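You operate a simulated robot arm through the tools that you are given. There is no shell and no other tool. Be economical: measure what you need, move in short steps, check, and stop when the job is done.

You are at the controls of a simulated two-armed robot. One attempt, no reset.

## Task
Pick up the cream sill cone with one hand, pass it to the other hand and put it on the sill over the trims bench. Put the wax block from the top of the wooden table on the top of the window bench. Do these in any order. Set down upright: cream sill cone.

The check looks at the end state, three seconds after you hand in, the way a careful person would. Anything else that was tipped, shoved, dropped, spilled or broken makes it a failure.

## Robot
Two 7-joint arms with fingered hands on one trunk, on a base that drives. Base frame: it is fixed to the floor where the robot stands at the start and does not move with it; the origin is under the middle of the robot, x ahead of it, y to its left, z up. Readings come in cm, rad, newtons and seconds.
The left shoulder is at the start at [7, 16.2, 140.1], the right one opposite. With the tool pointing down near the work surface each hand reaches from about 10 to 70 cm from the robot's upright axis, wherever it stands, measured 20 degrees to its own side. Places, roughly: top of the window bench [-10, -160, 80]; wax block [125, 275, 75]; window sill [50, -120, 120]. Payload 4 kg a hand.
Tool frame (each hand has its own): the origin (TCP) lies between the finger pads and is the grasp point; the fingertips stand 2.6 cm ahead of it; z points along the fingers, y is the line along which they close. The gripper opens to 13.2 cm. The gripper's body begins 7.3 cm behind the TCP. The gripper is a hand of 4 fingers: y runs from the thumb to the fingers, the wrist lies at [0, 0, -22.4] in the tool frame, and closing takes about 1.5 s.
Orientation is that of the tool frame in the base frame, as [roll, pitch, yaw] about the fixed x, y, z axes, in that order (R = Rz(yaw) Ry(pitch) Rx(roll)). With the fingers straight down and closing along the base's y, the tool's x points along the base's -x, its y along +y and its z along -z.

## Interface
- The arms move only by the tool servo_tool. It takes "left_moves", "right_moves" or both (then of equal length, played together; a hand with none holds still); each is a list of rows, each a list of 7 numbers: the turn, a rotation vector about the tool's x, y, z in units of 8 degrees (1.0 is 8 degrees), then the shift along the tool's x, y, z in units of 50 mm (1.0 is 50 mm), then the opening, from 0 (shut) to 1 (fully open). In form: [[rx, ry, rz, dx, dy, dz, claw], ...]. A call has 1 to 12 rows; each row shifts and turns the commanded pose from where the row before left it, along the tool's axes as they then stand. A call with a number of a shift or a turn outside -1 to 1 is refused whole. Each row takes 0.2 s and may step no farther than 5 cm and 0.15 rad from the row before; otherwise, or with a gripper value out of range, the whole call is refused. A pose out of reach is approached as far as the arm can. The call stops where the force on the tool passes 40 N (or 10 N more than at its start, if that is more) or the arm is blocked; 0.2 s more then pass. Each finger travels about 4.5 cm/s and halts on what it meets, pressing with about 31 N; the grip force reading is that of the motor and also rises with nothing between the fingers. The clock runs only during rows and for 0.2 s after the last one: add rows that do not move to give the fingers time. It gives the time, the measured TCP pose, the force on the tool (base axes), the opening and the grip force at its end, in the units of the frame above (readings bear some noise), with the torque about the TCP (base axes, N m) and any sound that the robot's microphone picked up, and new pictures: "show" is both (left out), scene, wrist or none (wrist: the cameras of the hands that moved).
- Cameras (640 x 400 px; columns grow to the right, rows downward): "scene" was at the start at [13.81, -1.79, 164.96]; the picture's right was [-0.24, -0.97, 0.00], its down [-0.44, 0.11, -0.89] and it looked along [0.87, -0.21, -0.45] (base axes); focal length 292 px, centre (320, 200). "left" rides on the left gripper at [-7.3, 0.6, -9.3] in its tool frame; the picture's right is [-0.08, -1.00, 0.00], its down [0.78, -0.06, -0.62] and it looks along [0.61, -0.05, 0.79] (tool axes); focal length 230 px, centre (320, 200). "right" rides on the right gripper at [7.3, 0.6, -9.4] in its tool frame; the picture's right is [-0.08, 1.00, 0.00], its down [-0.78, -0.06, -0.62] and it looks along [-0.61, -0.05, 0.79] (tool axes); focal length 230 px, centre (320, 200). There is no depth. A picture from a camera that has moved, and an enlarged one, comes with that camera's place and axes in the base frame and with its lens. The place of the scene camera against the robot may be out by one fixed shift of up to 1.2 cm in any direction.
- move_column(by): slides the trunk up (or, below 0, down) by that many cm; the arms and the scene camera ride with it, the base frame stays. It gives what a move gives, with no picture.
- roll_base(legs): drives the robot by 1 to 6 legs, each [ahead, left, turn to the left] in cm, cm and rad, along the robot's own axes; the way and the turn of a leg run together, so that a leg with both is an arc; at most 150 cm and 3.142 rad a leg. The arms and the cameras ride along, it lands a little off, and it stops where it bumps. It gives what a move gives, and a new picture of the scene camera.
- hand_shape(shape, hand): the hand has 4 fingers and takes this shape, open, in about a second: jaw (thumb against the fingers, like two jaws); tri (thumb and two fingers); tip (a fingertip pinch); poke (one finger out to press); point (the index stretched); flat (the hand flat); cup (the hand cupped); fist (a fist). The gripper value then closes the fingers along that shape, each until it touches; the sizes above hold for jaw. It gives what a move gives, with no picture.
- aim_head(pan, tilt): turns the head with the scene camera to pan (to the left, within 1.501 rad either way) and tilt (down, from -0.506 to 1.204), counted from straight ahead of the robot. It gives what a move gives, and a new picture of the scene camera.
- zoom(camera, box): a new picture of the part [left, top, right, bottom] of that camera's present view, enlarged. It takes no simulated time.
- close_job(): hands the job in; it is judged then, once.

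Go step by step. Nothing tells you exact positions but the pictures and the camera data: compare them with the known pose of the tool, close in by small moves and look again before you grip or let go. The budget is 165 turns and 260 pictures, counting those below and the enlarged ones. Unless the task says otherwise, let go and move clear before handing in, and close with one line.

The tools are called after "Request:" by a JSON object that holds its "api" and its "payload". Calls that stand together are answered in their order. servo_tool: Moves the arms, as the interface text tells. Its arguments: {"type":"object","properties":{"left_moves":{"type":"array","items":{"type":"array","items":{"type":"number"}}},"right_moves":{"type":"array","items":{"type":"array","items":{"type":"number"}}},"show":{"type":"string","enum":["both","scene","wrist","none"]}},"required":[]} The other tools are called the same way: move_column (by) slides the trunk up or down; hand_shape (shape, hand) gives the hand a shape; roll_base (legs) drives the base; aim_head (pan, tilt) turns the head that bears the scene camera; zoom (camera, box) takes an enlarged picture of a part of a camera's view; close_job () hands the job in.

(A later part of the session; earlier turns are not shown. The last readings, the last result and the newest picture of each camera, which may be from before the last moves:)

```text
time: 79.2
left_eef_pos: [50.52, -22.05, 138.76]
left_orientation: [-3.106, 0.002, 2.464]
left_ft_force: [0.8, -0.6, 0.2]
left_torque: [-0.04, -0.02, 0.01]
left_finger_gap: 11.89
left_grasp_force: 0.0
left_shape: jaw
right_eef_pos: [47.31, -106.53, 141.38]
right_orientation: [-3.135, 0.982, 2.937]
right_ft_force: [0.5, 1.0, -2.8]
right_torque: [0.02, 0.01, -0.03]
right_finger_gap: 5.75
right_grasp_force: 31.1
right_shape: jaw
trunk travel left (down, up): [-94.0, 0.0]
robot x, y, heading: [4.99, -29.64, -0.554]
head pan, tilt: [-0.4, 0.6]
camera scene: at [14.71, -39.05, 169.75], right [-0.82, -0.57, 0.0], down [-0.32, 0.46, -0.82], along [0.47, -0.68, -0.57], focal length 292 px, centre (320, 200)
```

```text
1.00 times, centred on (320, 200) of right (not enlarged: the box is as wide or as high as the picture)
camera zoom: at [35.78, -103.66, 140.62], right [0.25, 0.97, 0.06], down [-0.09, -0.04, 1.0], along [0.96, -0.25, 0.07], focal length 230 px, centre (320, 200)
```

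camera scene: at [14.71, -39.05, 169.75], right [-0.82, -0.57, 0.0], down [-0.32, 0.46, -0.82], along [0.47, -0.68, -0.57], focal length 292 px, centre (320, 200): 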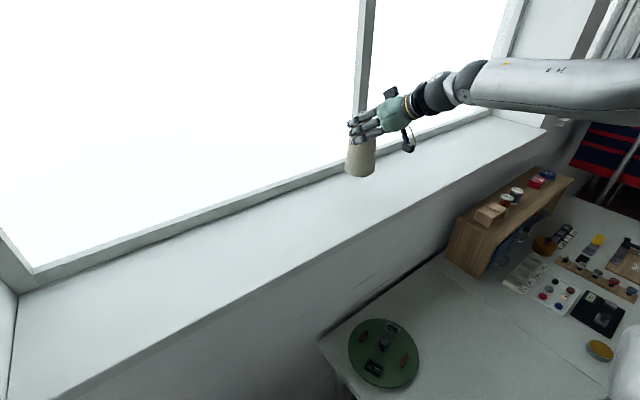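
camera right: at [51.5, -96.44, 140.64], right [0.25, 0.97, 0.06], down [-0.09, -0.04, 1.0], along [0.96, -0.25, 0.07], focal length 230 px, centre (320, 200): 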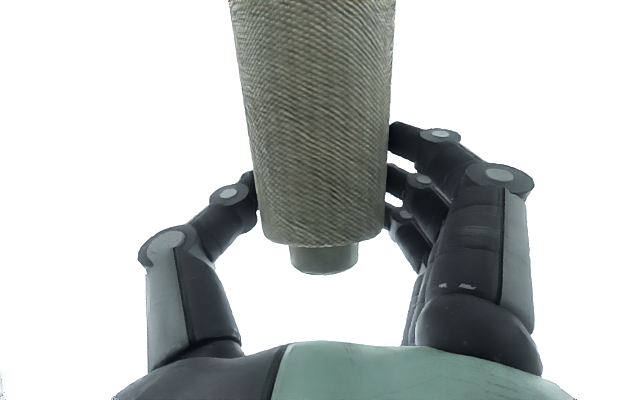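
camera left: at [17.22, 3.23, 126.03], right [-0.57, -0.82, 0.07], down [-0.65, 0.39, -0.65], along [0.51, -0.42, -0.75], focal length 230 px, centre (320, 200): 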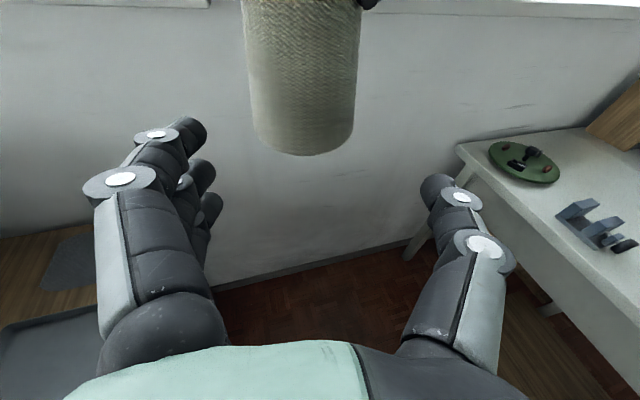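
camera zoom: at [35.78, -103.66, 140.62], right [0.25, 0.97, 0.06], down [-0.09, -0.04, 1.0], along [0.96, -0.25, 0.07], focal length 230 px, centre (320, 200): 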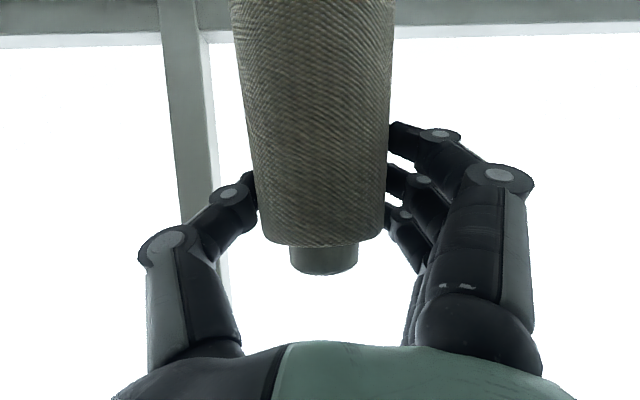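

The cone is upright to within a few degrees. I'm lowering it 7 cm, with contact expected around TCP z 133.4.

Request:
{"api": "servo_tool", "payload": {"right_moves": [[0, 0, 0, 0.232, 0, 0.155, 0], [0, 0, 0, 0.232, 0, 0.155, 0], [0, 0, 0, 0.232, 0, 0.155, 0], [0, 0, 0, 0.232, 0, 0.155, 0], [0, 0, 0, 0.232, 0, 0.155, 0], [0, 0, 0, 0, 0, 0, 0]], "show": "none"}}

Request:
{"api": "zoom", "payload": {"camera": "scene", "box": [300, 70, 440, 220]}}

```text
time: 80.6
left_eef_pos: [50.42, -22.23, 138.63]
left_orientation: [-3.106, 0.002, 2.465]
left_ft_force: [-0.4, 0.5, -0.4]
left_torque: [0.0, 0.01, -0.03]
left_finger_gap: 11.85
left_grasp_force: 0.0
left_shape: jaw
right_eef_pos: [47.18, -106.83, 134.43]
right_orientation: [-3.136, 0.982, 2.938]
right_ft_force: [-0.3, 0.2, -2.8]
right_torque: [0.02, 0.02, -0.06]
right_finger_gap: 5.73
right_grasp_force: 31.0
right_shape: jaw
trunk travel left (down, up): [-94.0, 0.0]
robot x, y, heading: [5.52, -29.23, -0.556]
head pan, tilt: [-0.4, 0.6]
```

```text
2.67 times, centred on (370, 145) of scene
camera zoom: at [14.72, -39.06, 169.75], right [-0.82, -0.57, 0.0], down [-0.33, 0.46, -0.82], along [0.47, -0.68, -0.57], focal length 779 px, centre (187, 347)
```

zoom: 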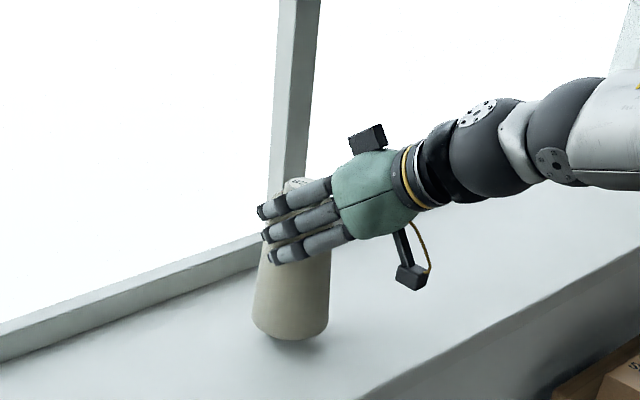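

It's close to the sill. I'm lowering in small steps and watching the force.

Request:
{"api": "servo_tool", "payload": {"right_moves": [[0, 0, 0, 0.04, 0, 0.027, 0], [0, 0, 0, 0.04, 0, 0.027, 0], [0, 0, 0, 0.04, 0, 0.027, 0], [0, 0, 0, 0, 0, 0, 0]], "show": "none"}}

```text
time: 81.6
left_eef_pos: [50.45, -22.18, 138.79]
left_orientation: [-3.108, 0.002, 2.464]
left_ft_force: [-0.5, -0.3, 0.1]
left_torque: [0.0, 0.0, 0.01]
left_finger_gap: 11.88
left_grasp_force: 0.0
left_shape: jaw
right_eef_pos: [47.28, -106.9, 133.78]
right_orientation: [-3.137, 0.981, 2.937]
right_ft_force: [-0.5, -0.7, -2.5]
right_torque: [-0.02, 0.03, -0.01]
right_finger_gap: 5.72
right_grasp_force: 30.8
right_shape: jaw
trunk travel left (down, up): [-94.0, 0.0]
robot x, y, heading: [5.28, -29.26, -0.559]
head pan, tilt: [-0.4, 0.6]
```

Request:
{"api": "servo_tool", "payload": {"right_moves": [[0, 0, 0, 0.03, 0, 0.02, 0], [0, 0, 0, 0.03, 0, 0.02, 0], [0, 0, 0, 0, 0, 0, 0]], "show": "none"}}

Request:
{"api": "servo_tool", "payload": {"right_moves": [[0, 0, 0, 0.03, 0, 0.02, 0], [0, 0, 0, 0, 0, 0, 0]], "show": "wrist"}}

Request:
{"api": "zoom", "payload": {"camera": "scene", "box": [320, 110, 420, 220]}}

```text
time: 82.4
left_eef_pos: [50.47, -22.1, 138.71]
left_orientation: [-3.107, 0.002, 2.464]
left_ft_force: [0.0, 0.4, -1.0]
left_torque: [0.03, 0.02, -0.02]
left_finger_gap: 11.86
left_grasp_force: 0.1
left_shape: jaw
right_eef_pos: [47.26, -106.82, 133.36]
right_orientation: [-3.137, 0.98, 2.939]
right_ft_force: [0.2, -0.4, -0.3]
right_torque: [-0.06, 0.0, 0.02]
right_finger_gap: 5.73
right_grasp_force: 30.7
right_shape: jaw
trunk travel left (down, up): [-94.0, 0.0]
robot x, y, heading: [5.54, -29.55, -0.562]
head pan, tilt: [-0.4, 0.6]
```

```text
time: 83.0
left_eef_pos: [50.28, -22.14, 138.78]
left_orientation: [-3.107, 0.003, 2.464]
left_ft_force: [-0.4, -0.1, 0.5]
left_torque: [-0.01, 0.0, 0.02]
left_finger_gap: 11.86
left_grasp_force: 0.1
left_shape: jaw
right_eef_pos: [47.17, -106.81, 133.45]
right_orientation: [-3.135, 0.98, 2.94]
right_ft_force: [1.7, -0.7, 4.8]
right_torque: [-0.16, -0.06, -0.01]
right_finger_gap: 5.76
right_grasp_force: 31.5
right_shape: jaw
trunk travel left (down, up): [-94.0, 0.0]
robot x, y, heading: [5.45, -29.06, -0.558]
head pan, tilt: [-0.4, 0.6]
camera right: at [35.77, -103.74, 132.53], right [0.25, 0.97, 0.06], down [-0.09, -0.04, 1.0], along [0.96, -0.25, 0.08], focal length 230 px, centre (320, 200)
```

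right: 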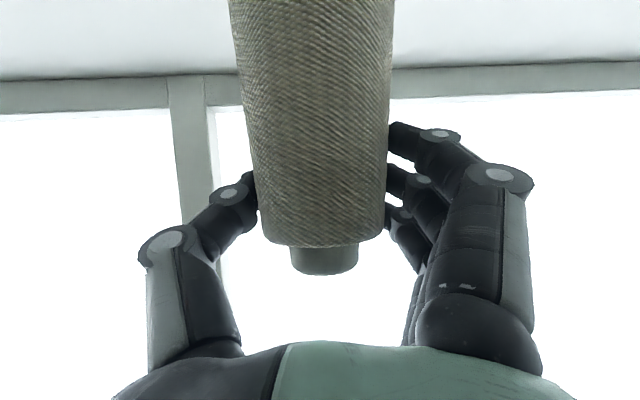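

```text
3.64 times, centred on (370, 165) of scene
camera zoom: at [14.65, -38.97, 169.77], right [-0.82, -0.57, 0.0], down [-0.32, 0.46, -0.83], along [0.47, -0.68, -0.56], focal length 1062 px, centre (138, 327)
```

zoom: 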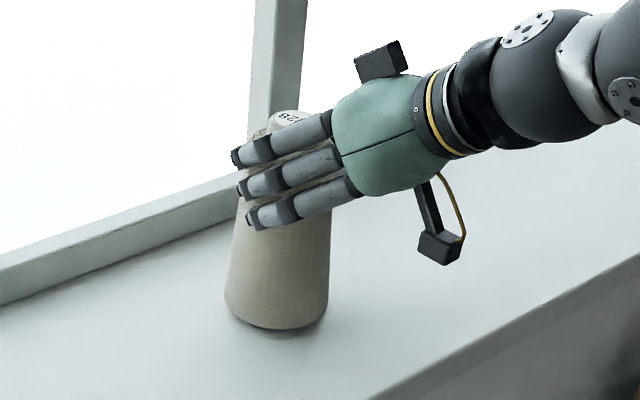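

Contact is made, with the vertical force rising by about 7 N. I'm opening slowly.

Request:
{"api": "servo_tool", "payload": {"right_moves": [[0, 0, 0, 0, 0, 0, 0.46], [0, 0, 0, 0, 0, 0, 0.52], [0, 0, 0, 0, 0, 0, 0.6], [0, 0, 0, 0, 0, 0, 0.7], [0, 0, 0, 0, 0, 0, 0.8], [0, 0, 0, 0, 0, 0, 0.85], [0, 0, 0, 0, 0, 0, 0.85]], "show": "wrist"}}

Request:
{"api": "zoom", "payload": {"camera": "scene", "box": [320, 110, 420, 220]}}

```text
time: 84.6
left_eef_pos: [50.42, -22.18, 138.81]
left_orientation: [-3.107, 0.0, 2.465]
left_ft_force: [-0.1, 0.0, -0.2]
left_torque: [-0.02, -0.01, 0.0]
left_finger_gap: 11.89
left_grasp_force: 0.0
left_shape: jaw
right_eef_pos: [47.23, -106.89, 133.22]
right_orientation: [-3.136, 0.98, 2.937]
right_ft_force: [-0.1, 1.0, 0.3]
right_torque: [-0.03, 0.0, -0.02]
right_finger_gap: 11.19
right_grasp_force: 0.2
right_shape: jaw
trunk travel left (down, up): [-94.0, 0.0]
robot x, y, heading: [5.29, -29.68, -0.56]
head pan, tilt: [-0.4, 0.6]
camera right: at [35.73, -103.78, 132.42], right [0.25, 0.97, 0.06], down [-0.09, -0.04, 1.0], along [0.96, -0.25, 0.07], focal length 230 px, centre (320, 200)
```

right: 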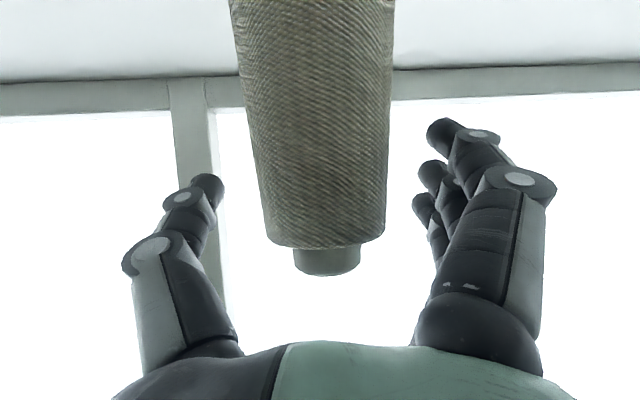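

```text
3.64 times, centred on (370, 165) of scene
camera zoom: at [14.66, -39.02, 169.76], right [-0.82, -0.57, 0.0], down [-0.32, 0.46, -0.83], along [0.47, -0.68, -0.56], focal length 1062 px, centre (138, 327)
```

zoom: 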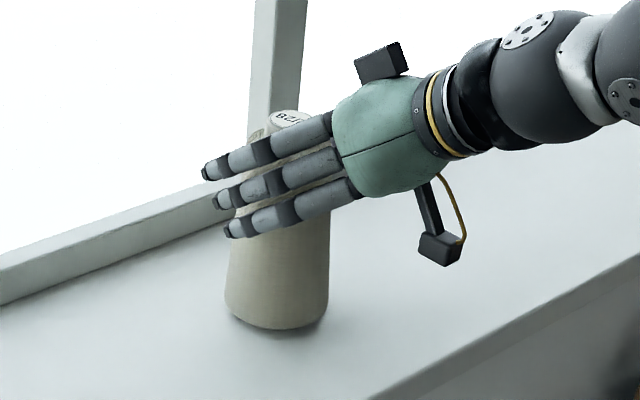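

The cone stands free on the sill. I'm withdrawing straight back along the tool axis.

Request:
{"api": "servo_tool", "payload": {"right_moves": [[0, 0, 0, 0, 0, -0.5, 0.85], [0, 0, 0, 0, 0, -0.7, 0.85], [0, 0, 0, 0, 0, -0.8, 0.85], [0, 0, 0, 0, 0, -0.8, 0.85], [0, 0, 0, 0, 0, -0.8, 0.85], [0, 0, 0, 0, 0, 0, 0.85]], "show": "both"}}

```text
time: 86.0
left_eef_pos: [50.42, -22.19, 138.79]
left_orientation: [-3.105, 0.001, 2.465]
left_ft_force: [-0.6, -0.1, 1.2]
left_torque: [-0.01, -0.02, 0.01]
left_finger_gap: 11.86
left_grasp_force: 0.1
left_shape: jaw
right_eef_pos: [32.57, -103.74, 143.14]
right_orientation: [-3.138, 0.98, 2.938]
right_ft_force: [0.8, 0.5, 0.3]
right_torque: [-0.01, 0.0, -0.01]
right_finger_gap: 11.22
right_grasp_force: 0.0
right_shape: jaw
trunk travel left (down, up): [-94.0, 0.0]
robot x, y, heading: [5.51, -29.79, -0.557]
head pan, tilt: [-0.4, 0.6]
camera scene: at [14.72, -39.05, 169.75], right [-0.82, -0.57, 0.0], down [-0.33, 0.46, -0.82], along [0.47, -0.68, -0.57], focal length 292 px, centre (320, 200)
camera right: at [21.14, -100.7, 142.39], right [0.25, 0.97, 0.06], down [-0.09, -0.04, 1.0], along [0.97, -0.25, 0.07], focal length 230 px, centre (320, 200)
```

scene: 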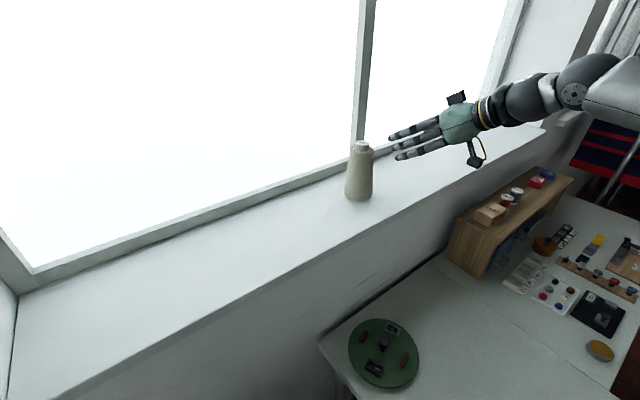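
right: 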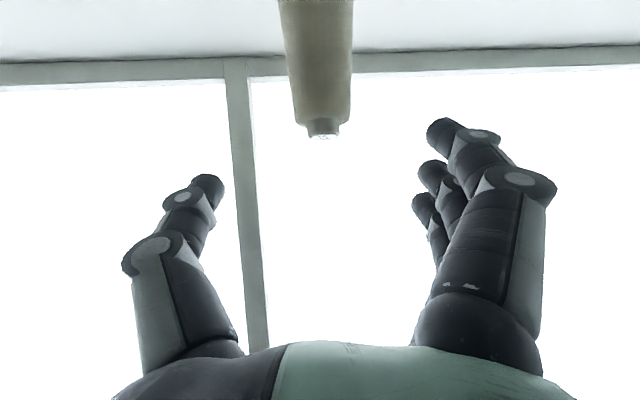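

The cone is placed upright and clear. Next is the wax block. I'll fold the right arm in, then back away and look towards the far left.

Request:
{"api": "servo_tool", "payload": {"right_moves": [[0, 0, 0, 0.3, 0.63, -0.45, 0.85], [0, 0, 0, 0.3, 0.63, -0.45, 0.85], [0, 0, 0, 0.3, 0.63, -0.45, 0.85], [0, 0, 0, 0.3, 0.63, -0.45, 0.85], [0, 0, 0, 0.3, 0.63, -0.45, 0.85], [0, 1, 0, 0, 0, 0, 0.85], [0, 1, 0, 0, 0, 0, 0.85], [0, 1, 0, 0, 0, 0, 0.85], [0, 1, 0, 0, 0, 0, 0.85], [0, 1, 0, 0, 0, 0, 0.85], [0, 1, 0, 0, 0, 0, 0.85], [0, 1, 0, 0, 0, 0, 0.85]], "show": "none"}}

Request:
{"api": "roll_base", "payload": {"legs": [[-36, 12.6, 0], [0, 0, 0.56]]}}

Request:
{"api": "aim_head", "payload": {"pan": 1.2, "tilt": 0.35}}

```text
time: 88.6
left_eef_pos: [50.61, -22.06, 138.65]
left_orientation: [-3.105, 0.0, 2.465]
left_ft_force: [0.3, 0.1, -0.4]
left_torque: [-0.01, 0.03, 0.0]
left_finger_gap: 11.87
left_grasp_force: 0.1
left_shape: jaw
right_eef_pos: [22.93, -85.38, 143.17]
right_orientation: [-3.139, 0.0, 2.934]
right_ft_force: [0.3, 0.0, 0.5]
right_torque: [-0.01, 0.04, -0.04]
right_finger_gap: 11.2
right_grasp_force: 0.1
right_shape: jaw
trunk travel left (down, up): [-94.0, 0.0]
robot x, y, heading: [5.54, -29.48, -0.555]
head pan, tilt: [-0.4, 0.6]
```

```text
time: 92.6
left_eef_pos: [15.57, 30.53, 138.71]
left_orientation: [-3.108, 0.001, 3.035]
left_ft_force: [0.1, 0.0, 0.5]
left_torque: [-0.02, 0.02, 0.01]
left_finger_gap: 11.9
left_grasp_force: 0.1
left_shape: jaw
right_eef_pos: [26.23, -37.77, 143.23]
right_orientation: [-3.139, 0.002, -2.778]
right_ft_force: [0.2, 0.1, 0.1]
right_torque: [0.0, -0.01, 0.0]
right_finger_gap: 11.19
right_grasp_force: 0.1
right_shape: jaw
trunk travel left (down, up): [-94.0, 0.0]
robot x, y, heading: [-18.49, -0.09, 0.016]
head pan, tilt: [-0.4, 0.6]
camera scene: at [-5.28, -2.84, 169.76], right [-0.38, -0.93, 0.0], down [-0.52, 0.21, -0.82], along [0.76, -0.31, -0.57], focal length 292 px, centre (320, 200)
```

scene: 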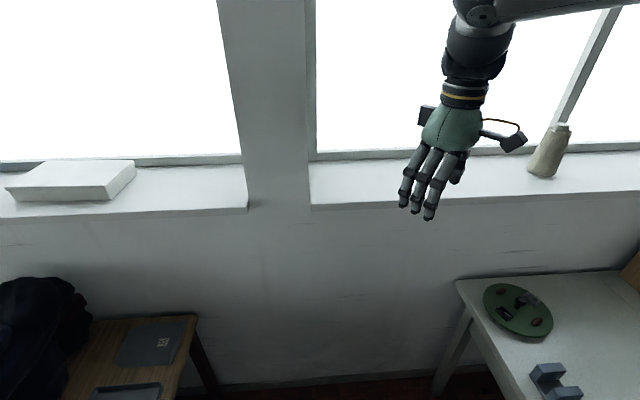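

```text
time: 94.2
left_eef_pos: [15.43, 30.61, 138.81]
left_orientation: [-3.107, 0.003, 3.035]
left_ft_force: [0.7, 0.6, 0.2]
left_torque: [0.03, -0.01, 0.0]
left_finger_gap: 11.86
left_grasp_force: 0.0
left_shape: jaw
right_eef_pos: [26.26, -37.65, 143.22]
right_orientation: [-3.138, 0.003, -2.778]
right_ft_force: [-0.3, -0.5, -0.5]
right_torque: [-0.01, -0.01, 0.02]
right_finger_gap: 11.21
right_grasp_force: 0.0
right_shape: jaw
trunk travel left (down, up): [-94.0, 0.0]
robot x, y, heading: [-18.5, 0.04, 0.014]
head pan, tilt: [1.201, 0.351]
camera scene: at [-10.17, 9.3, 172.03], right [0.94, -0.35, 0.0], down [-0.12, -0.32, -0.94], along [0.33, 0.88, -0.34], focal length 292 px, centre (320, 200)
```

scene: 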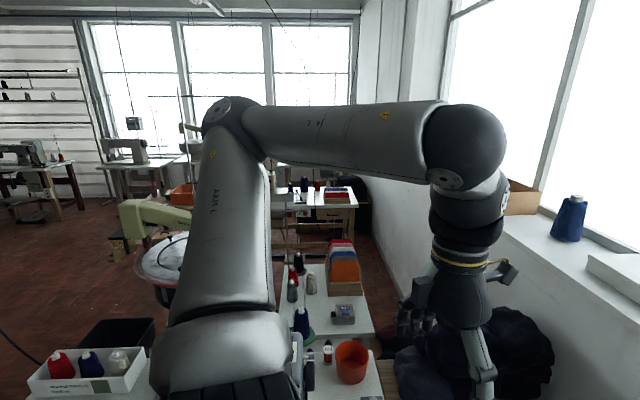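

The wax should be near pixel (352, 190), on the table with the fabric stack in the background. I'll zoom there.

Request:
{"api": "zoom", "payload": {"camera": "scene", "box": [270, 150, 400, 260]}}

Request:
{"api": "aim_head", "payload": {"pan": 0.75, "tilt": 0.35}}

Request:
{"api": "aim_head", "payload": {"pan": 1.5, "tilt": 0.6}}

```text
3.64 times, centred on (335, 205) of scene
camera zoom: at [-10.17, 9.3, 172.03], right [0.94, -0.35, 0.0], down [-0.12, -0.32, -0.94], along [0.33, 0.88, -0.34], focal length 1062 px, centre (266, 182)
```

zoom: 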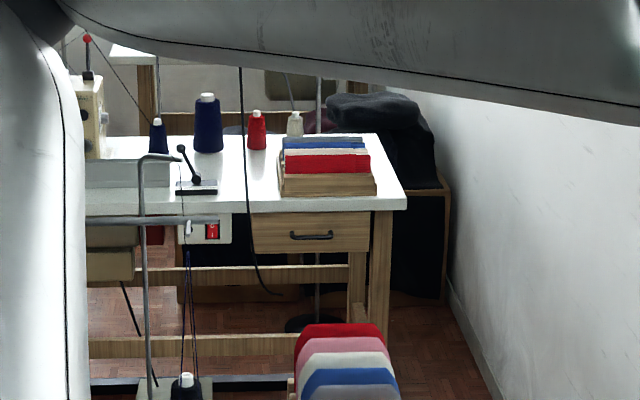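

```text
time: 95.2
left_eef_pos: [15.53, 30.54, 138.85]
left_orientation: [-3.105, 0.003, 3.037]
left_ft_force: [0.1, 0.0, -0.1]
left_torque: [0.03, -0.04, -0.02]
left_finger_gap: 11.87
left_grasp_force: 0.0
left_shape: jaw
right_eef_pos: [26.27, -37.65, 143.26]
right_orientation: [-3.138, 0.004, -2.78]
right_ft_force: [0.1, -0.4, -0.7]
right_torque: [-0.02, -0.01, -0.01]
right_finger_gap: 11.21
right_grasp_force: 0.0
right_shape: jaw
trunk travel left (down, up): [-94.0, 0.0]
robot x, y, heading: [-18.56, 0.14, 0.011]
head pan, tilt: [0.75, 0.351]
camera scene: at [-6.72, 7.0, 172.03], right [0.69, -0.72, 0.0], down [-0.25, -0.24, -0.94], along [0.68, 0.65, -0.34], focal length 292 px, centre (320, 200)
```

scene: 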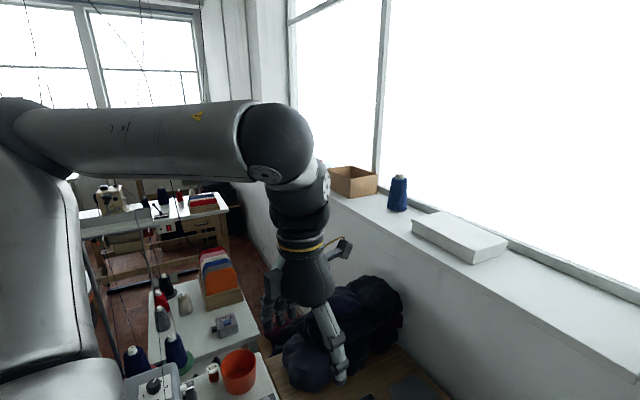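

```text
time: 96.2
left_eef_pos: [15.58, 30.62, 138.67]
left_orientation: [-3.107, 0.002, 3.036]
left_ft_force: [-0.7, -0.2, -0.1]
left_torque: [0.0, -0.01, -0.01]
left_finger_gap: 11.89
left_grasp_force: 0.0
left_shape: jaw
right_eef_pos: [26.32, -37.61, 143.06]
right_orientation: [-3.138, 0.003, -2.777]
right_ft_force: [0.8, 0.3, -0.2]
right_torque: [-0.01, 0.01, 0.03]
right_finger_gap: 11.19
right_grasp_force: 0.0
right_shape: jaw
trunk travel left (down, up): [-94.0, 0.0]
robot x, y, heading: [-18.81, 0.16, 0.013]
head pan, tilt: [1.499, 0.6]
camera scene: at [-12.9, 9.39, 169.76], right [1.0, -0.06, 0.0], down [-0.03, -0.56, -0.83], along [0.05, 0.82, -0.56], focal length 292 px, centre (320, 200)
```

scene: 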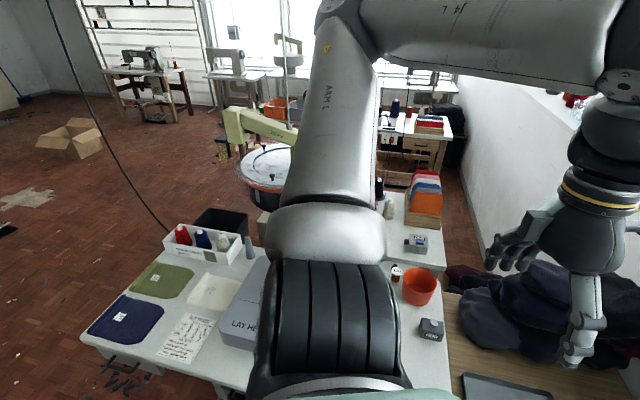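

The wax table is the small wooden one by the wall near (125, 260), beyond the left benches. I can't get there along the wall, so I'll back out of the aisle and go round through the open floor.

Request:
{"api": "roll_base", "payload": {"legs": [[-64, 15, 0], [-65, 17, 0]]}}

Request:
{"api": "aim_head", "payload": {"pan": 0.9, "tilt": 0.45}}

Request:
{"api": "aim_head", "payload": {"pan": 1.5, "tilt": 0.45}}

```text
time: 103.2
left_eef_pos: [-112.39, 62.73, 138.76]
left_orientation: [-3.108, 0.0, 3.018]
left_ft_force: [0.1, -0.6, 0.3]
left_torque: [0.02, -0.01, 0.02]
left_finger_gap: 11.88
left_grasp_force: 0.2
left_shape: jaw
right_eef_pos: [-102.76, -5.81, 143.13]
right_orientation: [-3.14, 0.001, -2.796]
right_ft_force: [0.7, 0.9, 0.3]
right_torque: [-0.01, -0.01, -0.04]
right_finger_gap: 11.21
right_grasp_force: 0.0
right_shape: jaw
trunk travel left (down, up): [-94.0, 0.0]
robot x, y, heading: [-146.9, 32.78, -0.004]
head pan, tilt: [1.499, 0.6]
camera scene: at [-141.15, 42.02, 169.75], right [1.0, -0.08, 0.0], down [-0.05, -0.56, -0.83], along [0.06, 0.82, -0.56], focal length 292 px, centre (320, 200)
```

scene: 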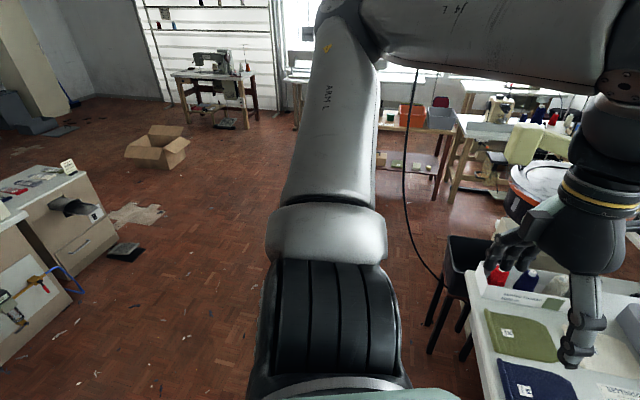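

```text
time: 104.2
left_eef_pos: [-112.58, 62.76, 138.73]
left_orientation: [-3.107, 0.002, 3.018]
left_ft_force: [-0.3, -0.8, -0.4]
left_torque: [0.03, -0.01, 0.03]
left_finger_gap: 11.88
left_grasp_force: 0.1
left_shape: jaw
right_eef_pos: [-102.97, -5.7, 143.25]
right_orientation: [-3.137, 0.003, -2.796]
right_ft_force: [-0.7, -0.9, -1.5]
right_torque: [0.0, 0.01, 0.03]
right_finger_gap: 11.23
right_grasp_force: 0.0
right_shape: jaw
trunk travel left (down, up): [-94.0, 0.0]
robot x, y, heading: [-147.07, 32.97, -0.003]
head pan, tilt: [0.901, 0.45]
camera scene: at [-136.39, 40.46, 171.12], right [0.78, -0.63, 0.0], down [-0.27, -0.34, -0.9], along [0.56, 0.7, -0.44], focal length 292 px, centre (320, 200)
```

scene: 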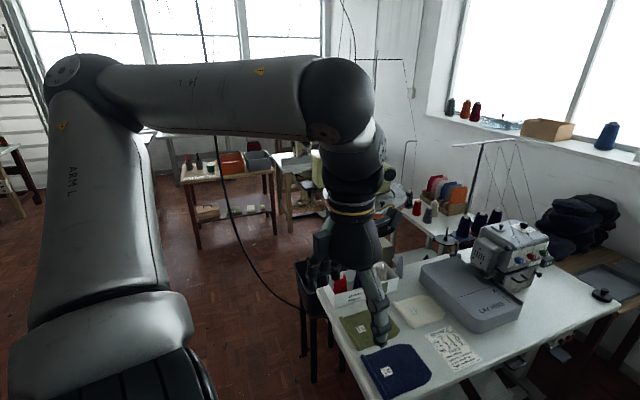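

```text
time: 105.2
left_eef_pos: [-112.54, 62.83, 138.71]
left_orientation: [-3.108, 0.001, 3.016]
left_ft_force: [0.8, 0.5, 0.5]
left_torque: [0.01, 0.0, 0.0]
left_finger_gap: 11.86
left_grasp_force: 0.0
left_shape: jaw
right_eef_pos: [-102.97, -5.77, 143.18]
right_orientation: [-3.136, 0.004, -2.796]
right_ft_force: [0.3, -0.4, -0.1]
right_torque: [0.05, 0.02, -0.03]
right_finger_gap: 11.19
right_grasp_force: 0.2
right_shape: jaw
trunk travel left (down, up): [-94.0, 0.0]
robot x, y, heading: [-147.14, 32.78, -0.003]
head pan, tilt: [1.499, 0.45]
camera scene: at [-141.31, 42.42, 171.11], right [1.0, -0.08, 0.0], down [-0.03, -0.43, -0.9], along [0.07, 0.9, -0.44], focal length 292 px, centre (320, 200)
```

scene: 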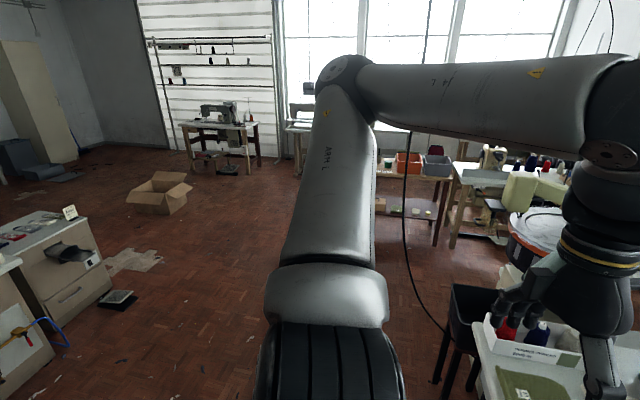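

There is open floor to the left. I'll turn left and look from here without the arm blocking.

Request:
{"api": "roll_base", "payload": {"legs": [[0, 0, 1.2]]}}

Request:
{"api": "aim_head", "payload": {"pan": -0.35, "tilt": 0.35}}

```text
time: 108.6
left_eef_pos: [-163.19, 75.46, 138.71]
left_orientation: [-3.109, 0.002, -2.043]
left_ft_force: [0.0, 0.1, -0.2]
left_torque: [0.0, 0.0, 0.03]
left_finger_gap: 11.86
left_grasp_force: 0.1
left_shape: jaw
right_eef_pos: [-95.69, 61.14, 143.23]
right_orientation: [-3.14, 0.002, -1.575]
right_ft_force: [0.0, 0.0, 0.1]
right_torque: [0.0, 0.02, 0.02]
right_finger_gap: 11.21
right_grasp_force: 0.0
right_shape: jaw
trunk travel left (down, up): [-94.0, 0.0]
robot x, y, heading: [-146.91, 32.96, 1.215]
head pan, tilt: [1.499, 0.45]
camera scene: at [-153.65, 41.79, 171.12], right [0.41, 0.91, 0.0], down [0.4, -0.18, -0.9], along [-0.82, 0.37, -0.43], focal length 292 px, centre (320, 200)
```

scene: 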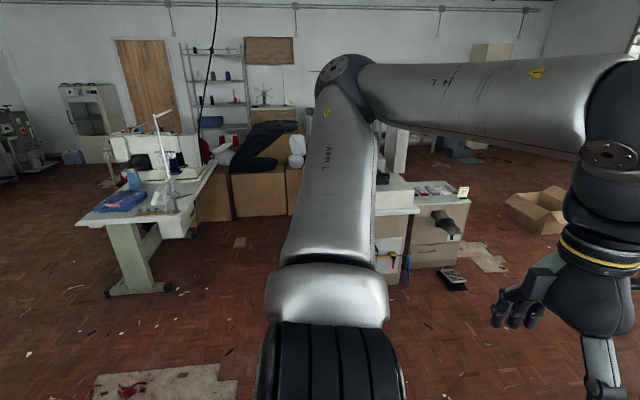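

```text
time: 110.5
left_eef_pos: [-163.4, 75.39, 138.72]
left_orientation: [-3.11, 0.001, -2.044]
left_ft_force: [0.3, 0.9, -1.6]
left_torque: [0.01, 0.01, -0.03]
left_finger_gap: 11.87
left_grasp_force: 0.1
left_shape: jaw
right_eef_pos: [-95.7, 60.97, 143.23]
right_orientation: [-3.138, 0.003, -1.575]
right_ft_force: [0.7, 0.6, 0.4]
right_torque: [-0.01, 0.04, 0.0]
right_finger_gap: 11.21
right_grasp_force: 0.1
right_shape: jaw
trunk travel left (down, up): [-94.0, 0.0]
robot x, y, heading: [-147.37, 33.23, 1.215]
head pan, tilt: [-0.351, 0.351]
camera scene: at [-139.3, 45.1, 172.03], right [0.76, -0.65, 0.0], down [-0.22, -0.26, -0.94], along [0.61, 0.72, -0.34], focal length 292 px, centre (320, 200)
```

scene: 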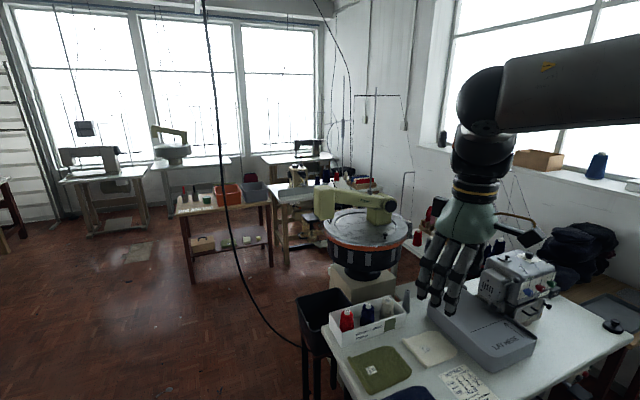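

I'll zoom in on the wooden bin table and the far corner table.

Request:
{"api": "zoom", "payload": {"camera": "scene", "box": [160, 160, 290, 270]}}

Request:
{"api": "zoom", "payload": {"camera": "scene", "box": [250, 120, 430, 260]}}

```text
3.64 times, centred on (225, 215) of scene
camera zoom: at [-139.3, 45.1, 172.03], right [0.76, -0.65, 0.0], down [-0.22, -0.26, -0.94], along [0.61, 0.72, -0.34], focal length 1062 px, centre (666, 146)
```

zoom: 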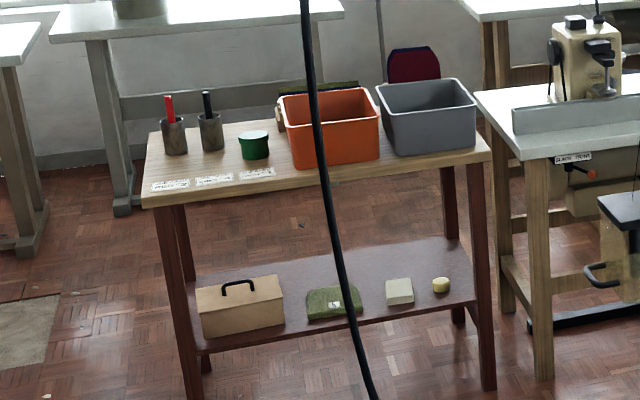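

```text
2.86 times, centred on (340, 190) of scene
camera zoom: at [-139.3, 45.1, 172.03], right [0.76, -0.65, 0.0], down [-0.22, -0.26, -0.94], along [0.61, 0.72, -0.34], focal length 835 px, centre (263, 229)
```

zoom: 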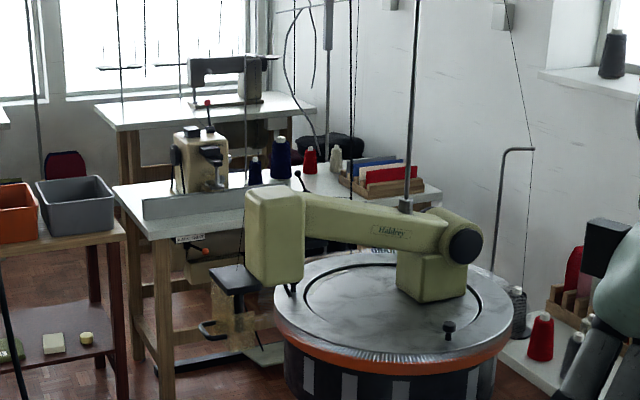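

The bin table's wax-like blocks are on its lower shelf and don't match the hinted place, which falls on the right end of the far wooden-legged table. I'll drive round the hanging cable, which is near (-102, 140), to get a close view.

Request:
{"api": "roll_base", "payload": {"legs": [[88, 70, 0], [110, -23, 0]]}}

Request:
{"api": "aim_head", "payload": {"pan": -0.8, "tilt": 0.4}}

```text
time: 121.5
left_eef_pos: [-141.18, 276.86, 138.82]
left_orientation: [-3.108, 0.003, -2.031]
left_ft_force: [-0.2, -0.3, -0.3]
left_torque: [-0.04, -0.01, 0.02]
left_finger_gap: 11.88
left_grasp_force: 0.0
left_shape: jaw
right_eef_pos: [-73.32, 263.31, 143.3]
right_orientation: [-3.138, 0.004, -1.562]
right_ft_force: [0.2, -0.6, 0.3]
right_torque: [-0.01, 0.01, 0.0]
right_finger_gap: 11.19
right_grasp_force: 0.0
right_shape: jaw
trunk travel left (down, up): [-94.0, 0.0]
robot x, y, heading: [-124.27, 234.27, 1.23]
head pan, tilt: [-0.351, 0.351]
camera scene: at [-116.7, 246.75, 172.05], right [0.77, -0.64, 0.0], down [-0.22, -0.26, -0.94], along [0.6, 0.72, -0.34], focal length 292 px, centre (320, 200)
```

scene: 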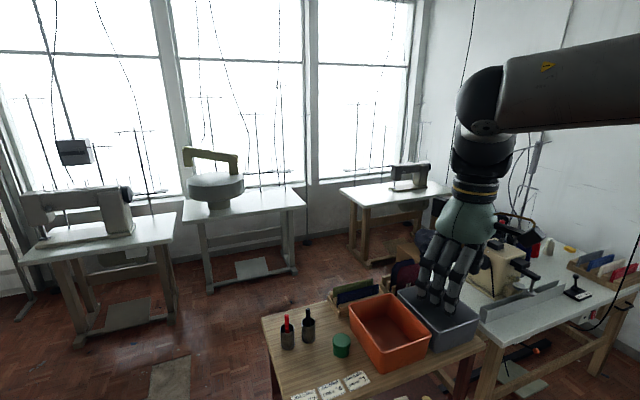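

```text
time: 122.4
left_eef_pos: [-141.01, 276.81, 138.67]
left_orientation: [-3.105, 0.001, -2.032]
left_ft_force: [-0.5, 1.0, -0.1]
left_torque: [0.0, 0.02, 0.0]
left_finger_gap: 11.88
left_grasp_force: 0.0
left_shape: jaw
right_eef_pos: [-73.22, 263.41, 143.21]
right_orientation: [-3.139, 0.003, -1.561]
right_ft_force: [0.1, -0.4, -0.5]
right_torque: [0.0, 0.02, 0.02]
right_finger_gap: 11.22
right_grasp_force: 0.1
right_shape: jaw
trunk travel left (down, up): [-94.0, 0.0]
robot x, y, heading: [-124.05, 234.6, 1.221]
head pan, tilt: [-0.799, 0.4]
camera scene: at [-114.13, 243.62, 171.58], right [0.42, -0.91, 0.0], down [-0.35, -0.16, -0.92], along [0.84, 0.38, -0.39], focal length 292 px, centre (320, 200)
```

scene: 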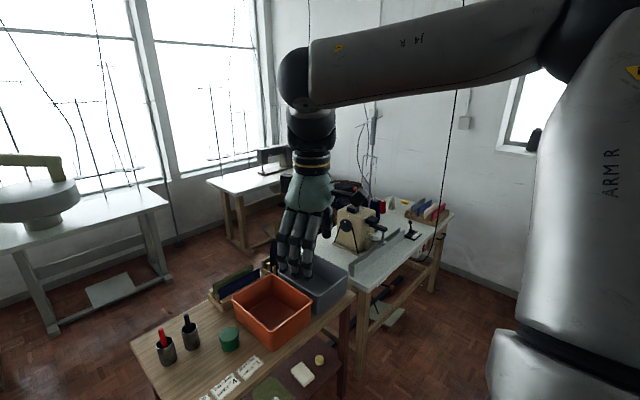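

A small yellow item is visible on the far table near the fabric stack. I'll zoom in.

Request:
{"api": "zoom", "payload": {"camera": "scene", "box": [320, 170, 480, 280]}}

```text
3.64 times, centred on (400, 225) of scene
camera zoom: at [-114.13, 243.62, 171.58], right [0.42, -0.91, 0.0], down [-0.35, -0.16, -0.92], along [0.84, 0.38, -0.39], focal length 1062 px, centre (29, 109)
```

zoom: 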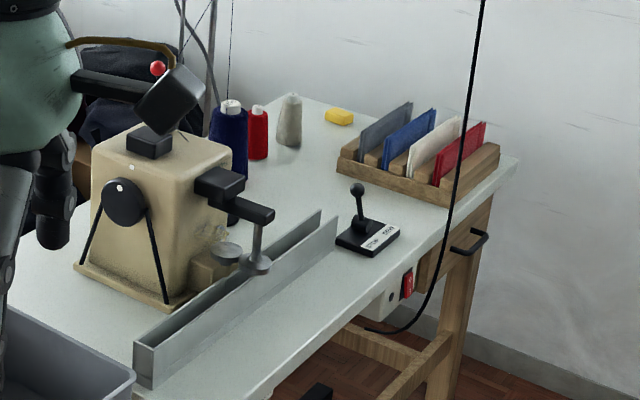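

The yellow wax block is at about (117, 271) on the right end of that table. A hanging cable near (72, 244) and the wall make it tight, so I'll tuck both arms close to the body before driving in.

Request:
{"api": "servo_tool", "payload": {"left_moves": [[0, 0, 0, 0.28, -0.24, 0.6, 0.9], [0, 0, 0, 0.28, -0.24, 0.6, 0.9], [0, 0, 0, 0.28, -0.24, 0.6, 0.9], [0, 0, 0, 0.28, -0.24, 0.6, 0.9], [0, 0, 0, 0.28, -0.24, 0.6, 0.9], [0, 0, 0, 0.28, -0.24, 0.6, 0.9], [0, 0, 0, 0.28, -0.24, 0.6, 0.9], [0, 0, 0, 0.28, -0.24, 0.6, 0.9], [0, 0, 0, 0.28, -0.24, 0.6, 0.9], [0, 0, 0, 0.28, -0.24, 0.6, 0.9]], "show": "none"}}

Request:
{"api": "aim_head", "payload": {"pan": 0.6, "tilt": 0.7}}

```text
time: 124.6
left_eef_pos: [-134.86, 274.36, 129.63]
left_orientation: [-3.108, 0.003, -2.032]
left_ft_force: [0.3, 0.2, 0.2]
left_torque: [-0.01, -0.03, -0.02]
left_finger_gap: 11.87
left_grasp_force: 0.0
left_shape: jaw
left hand out of reach, approached as far as the arm can: row 2, 3, 4, 5, 6, 7, 8, 9, 10
right_eef_pos: [-73.14, 263.29, 143.22]
right_orientation: [-3.139, 0.003, -1.561]
right_ft_force: [-1.0, -0.4, 0.0]
right_torque: [-0.01, 0.03, 0.01]
right_finger_gap: 11.18
right_grasp_force: 0.0
right_shape: jaw
trunk travel left (down, up): [-94.0, 0.0]
robot x, y, heading: [-124.36, 234.83, 1.228]
head pan, tilt: [-0.799, 0.4]
```

```text
time: 126.2
left_eef_pos: [-134.95, 274.53, 129.64]
left_orientation: [-3.109, 0.002, -2.033]
left_ft_force: [0.1, 0.0, -0.1]
left_torque: [0.0, 0.0, -0.04]
left_finger_gap: 11.89
left_grasp_force: 0.0
left_shape: jaw
right_eef_pos: [-73.17, 263.39, 143.25]
right_orientation: [-3.138, 0.003, -1.561]
right_ft_force: [0.1, 0.4, -0.2]
right_torque: [0.0, -0.04, 0.02]
right_finger_gap: 11.22
right_grasp_force: 0.0
right_shape: jaw
trunk travel left (down, up): [-94.0, 0.0]
robot x, y, heading: [-123.9, 234.44, 1.227]
head pan, tilt: [0.6, 0.7]
camera scene: at [-124.72, 247.93, 168.89], right [0.97, 0.26, 0.0], down [0.16, -0.62, -0.76], along [-0.2, 0.74, -0.64], focal length 292 px, centre (320, 200)
```

scene: 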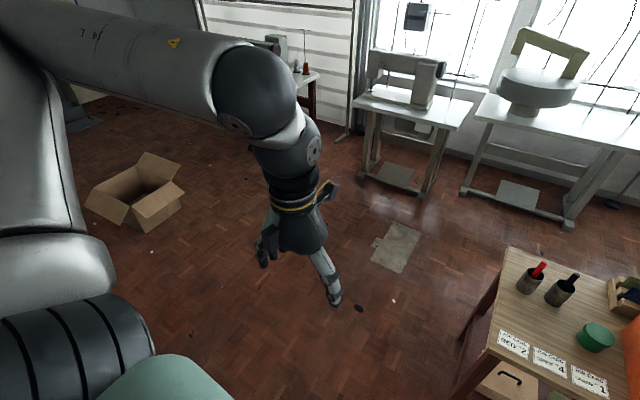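

I'll lower the left hand straight down first, then pull it in.

Request:
{"api": "servo_tool", "payload": {"left_moves": [[0, 0, 0, 0, 0, 0.9, 0.9], [0, 0, 0, 0, 0, 0.9, 0.9], [0, 0, 0, 0, 0, 0.9, 0.9], [0, 0, 0, 0, 0, 0.9, 0.9], [0, 0, 0, 0, 0, 0.9, 0.9], [0, 0, 0, 0, 0, 0.9, 0.9], [0, 0, 0, 0, 0, 0.9, 0.9], [0, 0, 0, 0.5, 0, 0, 0.9], [0, 0, 0, 0.5, 0, 0, 0.9], [0, 0, 0, 0.5, 0, 0, 0.9], [0, 0, 0, 0.5, 0, 0, 0.9], [0, 0, 0, 0.5, 0, 0, 0.9]], "show": "scene"}}

```text
time: 128.8
left_eef_pos: [-139.72, 263.17, 98.52]
left_orientation: [-3.107, 0.005, -2.031]
left_ft_force: [-0.1, 0.0, -0.4]
left_torque: [0.0, -0.02, -0.01]
left_finger_gap: 11.86
left_grasp_force: 0.0
left_shape: jaw
left hand out of reach, approached as far as the arm can: row 1
right_eef_pos: [-73.23, 263.25, 143.22]
right_orientation: [-3.138, 0.006, -1.562]
right_ft_force: [-0.5, 0.2, 0.1]
right_torque: [0.04, 0.0, 0.0]
right_finger_gap: 11.21
right_grasp_force: 0.1
right_shape: jaw
trunk travel left (down, up): [-94.0, 0.0]
robot x, y, heading: [-123.97, 234.62, 1.23]
head pan, tilt: [0.6, 0.7]
camera scene: at [-124.82, 247.77, 168.91], right [0.97, 0.26, 0.0], down [0.17, -0.62, -0.77], along [-0.2, 0.74, -0.64], focal length 292 px, centre (320, 200)
```

scene: 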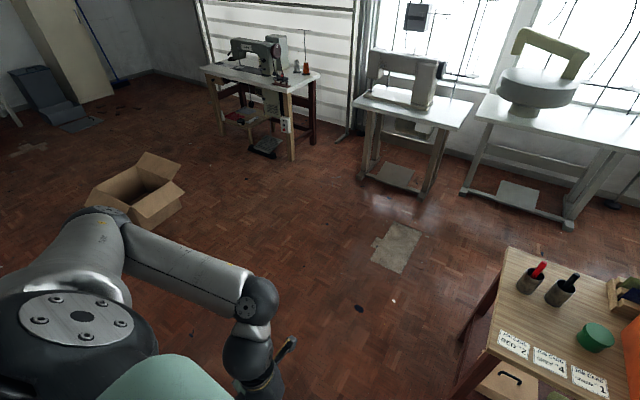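

The left arm is tucked well now. I'll do the same with the right.

Request:
{"api": "servo_tool", "payload": {"right_moves": [[0, 0, 0, 0, 0, 0.9, 0.85], [0, 0, 0, 0, 0, 0.9, 0.85], [0, 0, 0, 0, 0, 0.9, 0.85], [0, 0, 0, 0, 0, 0.9, 0.85], [0, 0, 0, 0, 0, 0.9, 0.85], [0, 0, 0, 0, 0, 0.9, 0.85], [0, 0, 0, 0, 0, 0.9, 0.85], [0, 0, 0, 0.6, 0.4, 0.2, 0.85], [0, 0, 0, 0.6, 0.4, 0.2, 0.85], [0, 0, 0, 0.6, 0.4, 0.2, 0.85], [0, 0, 0, 0.6, 0.4, 0.2, 0.85], [0, 0, 0, 0.6, 0.4, 0.2, 0.85]], "show": "none"}}

Request:
{"api": "aim_head", "payload": {"pan": -1.2, "tilt": 0.5}}

```text
time: 131.4
left_eef_pos: [-139.83, 263.21, 98.45]
left_orientation: [-3.109, 0.005, -2.032]
left_ft_force: [0.3, -0.3, -0.2]
left_torque: [0.01, 0.0, 0.0]
left_finger_gap: 11.87
left_grasp_force: 0.1
left_shape: jaw
right_eef_pos: [-82.81, 248.35, 106.75]
right_orientation: [-3.137, 0.007, -1.563]
right_ft_force: [-0.3, -0.2, -0.7]
right_torque: [0.02, 0.04, -0.03]
right_finger_gap: 11.2
right_grasp_force: 0.1
right_shape: jaw
trunk travel left (down, up): [-94.0, 0.0]
robot x, y, heading: [-124.19, 234.58, 1.227]
head pan, tilt: [0.6, 0.7]
```

```text
time: 133.2
left_eef_pos: [-139.7, 263.27, 98.35]
left_orientation: [-3.108, 0.0, -2.03]
left_ft_force: [0.2, 0.2, -0.2]
left_torque: [-0.01, 0.01, 0.03]
left_finger_gap: 11.88
left_grasp_force: 0.1
left_shape: jaw
right_eef_pos: [-82.84, 248.57, 106.84]
right_orientation: [-3.138, 0.002, -1.561]
right_ft_force: [0.9, 0.0, -0.6]
right_torque: [-0.03, 0.03, -0.03]
right_finger_gap: 11.19
right_grasp_force: 0.0
right_shape: jaw
trunk travel left (down, up): [-94.0, 0.0]
robot x, y, heading: [-124.1, 234.46, 1.229]
head pan, tilt: [-1.201, 0.499]
camera scene: at [-113.48, 239.95, 170.67], right [0.03, -1.0, 0.0], down [-0.48, -0.01, -0.88], along [0.88, 0.03, -0.48], focal length 292 px, centre (320, 200)
```

scene: 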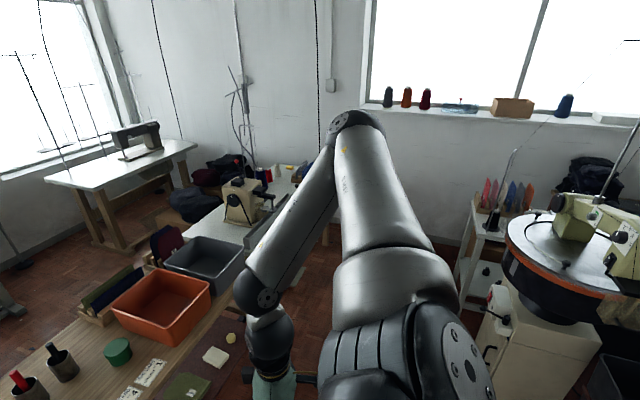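

Facing the far table, both arms are tucked within about 35 cm ahead, which clears the cable. I'll strafe right along the aisle facing the table and look again halfway.

Request:
{"api": "roll_base", "payload": {"legs": [[10, -10, 0.03], [10, -95, 0]]}}

Request:
{"api": "aim_head", "payload": {"pan": -0.6, "tilt": 0.6}}

Request:
{"api": "aim_head", "payload": {"pan": -1.4, "tilt": 0.8}}

```text
time: 139.1
left_eef_pos: [-33.65, 249.2, 98.41]
left_orientation: [-3.106, 0.001, -1.999]
left_ft_force: [-0.8, -0.4, -0.7]
left_torque: [0.02, 0.01, 0.0]
left_finger_gap: 11.88
left_grasp_force: 0.2
left_shape: jaw
right_eef_pos: [23.58, 236.45, 106.9]
right_orientation: [-3.138, 0.001, -1.529]
right_ft_force: [0.5, -0.1, 0.1]
right_torque: [0.03, 0.01, 0.04]
right_finger_gap: 11.22
right_grasp_force: 0.1
right_shape: jaw
trunk travel left (down, up): [-94.0, 0.0]
robot x, y, heading: [-17.19, 220.96, 1.263]
head pan, tilt: [-1.201, 0.499]
camera scene: at [-6.79, 226.86, 170.67], right [0.06, -1.0, 0.0], down [-0.48, -0.03, -0.88], along [0.88, 0.05, -0.48], focal length 292 px, centre (320, 200)
```

scene: 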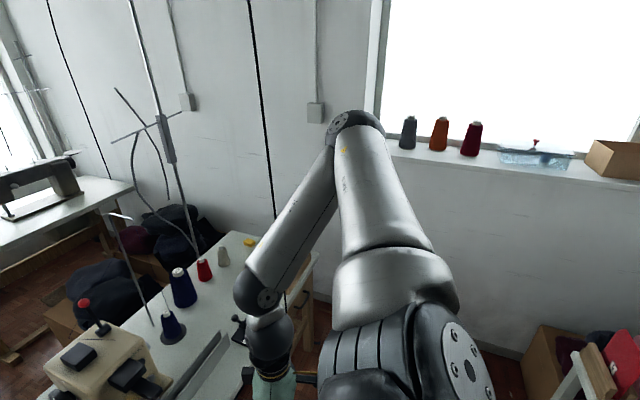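

```text
time: 140.1
left_eef_pos: [-33.66, 249.28, 98.47]
left_orientation: [-3.106, 0.003, -1.997]
left_ft_force: [-0.3, 0.2, 0.2]
left_torque: [-0.03, -0.03, 0.0]
left_finger_gap: 11.87
left_grasp_force: 0.0
left_shape: jaw
right_eef_pos: [23.64, 236.33, 106.68]
right_orientation: [-3.139, 0.004, -1.53]
right_ft_force: [0.4, -0.4, -0.1]
right_torque: [0.03, 0.0, 0.0]
right_finger_gap: 11.2
right_grasp_force: 0.1
right_shape: jaw
trunk travel left (down, up): [-94.0, 0.0]
robot x, y, heading: [-17.43, 221.35, 1.267]
head pan, tilt: [-0.6, 0.6]
camera scene: at [-8.77, 231.69, 169.76], right [0.61, -0.79, 0.0], down [-0.45, -0.35, -0.83], along [0.65, 0.51, -0.56], focal length 292 px, centre (320, 200)
```

scene: 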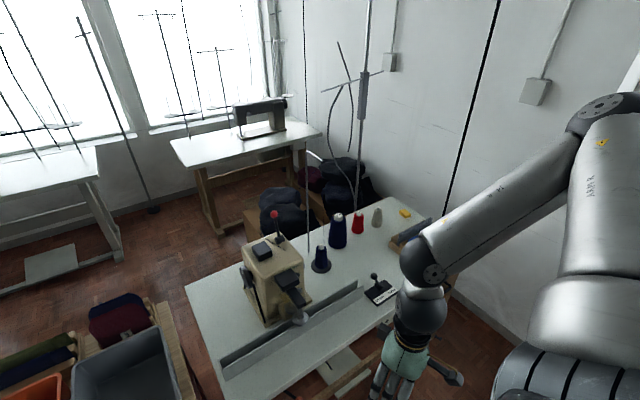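

```text
time: 141.3
left_eef_pos: [-33.67, 249.23, 98.45]
left_orientation: [-3.107, 0.001, -1.999]
left_ft_force: [0.1, 0.3, -1.0]
left_torque: [-0.03, -0.02, 0.0]
left_finger_gap: 11.88
left_grasp_force: 0.0
left_shape: jaw
right_eef_pos: [23.56, 236.33, 106.68]
right_orientation: [-3.137, 0.003, -1.529]
right_ft_force: [-0.2, -0.6, 0.5]
right_torque: [-0.03, -0.02, 0.02]
right_finger_gap: 11.2
right_grasp_force: 0.0
right_shape: jaw
trunk travel left (down, up): [-94.0, 0.0]
robot x, y, heading: [-16.9, 221.29, 1.262]
head pan, tilt: [-1.4, 0.799]
camera scene: at [-7.75, 225.18, 168.07], right [-0.14, -0.99, 0.0], down [-0.71, 0.1, -0.7], along [0.69, -0.1, -0.72], focal length 292 px, centre (320, 200)
```

scene: 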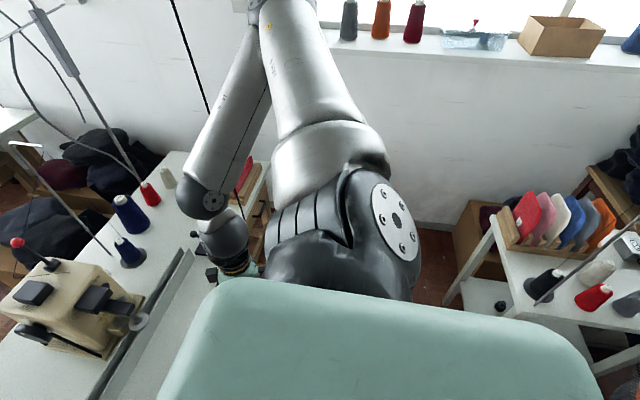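

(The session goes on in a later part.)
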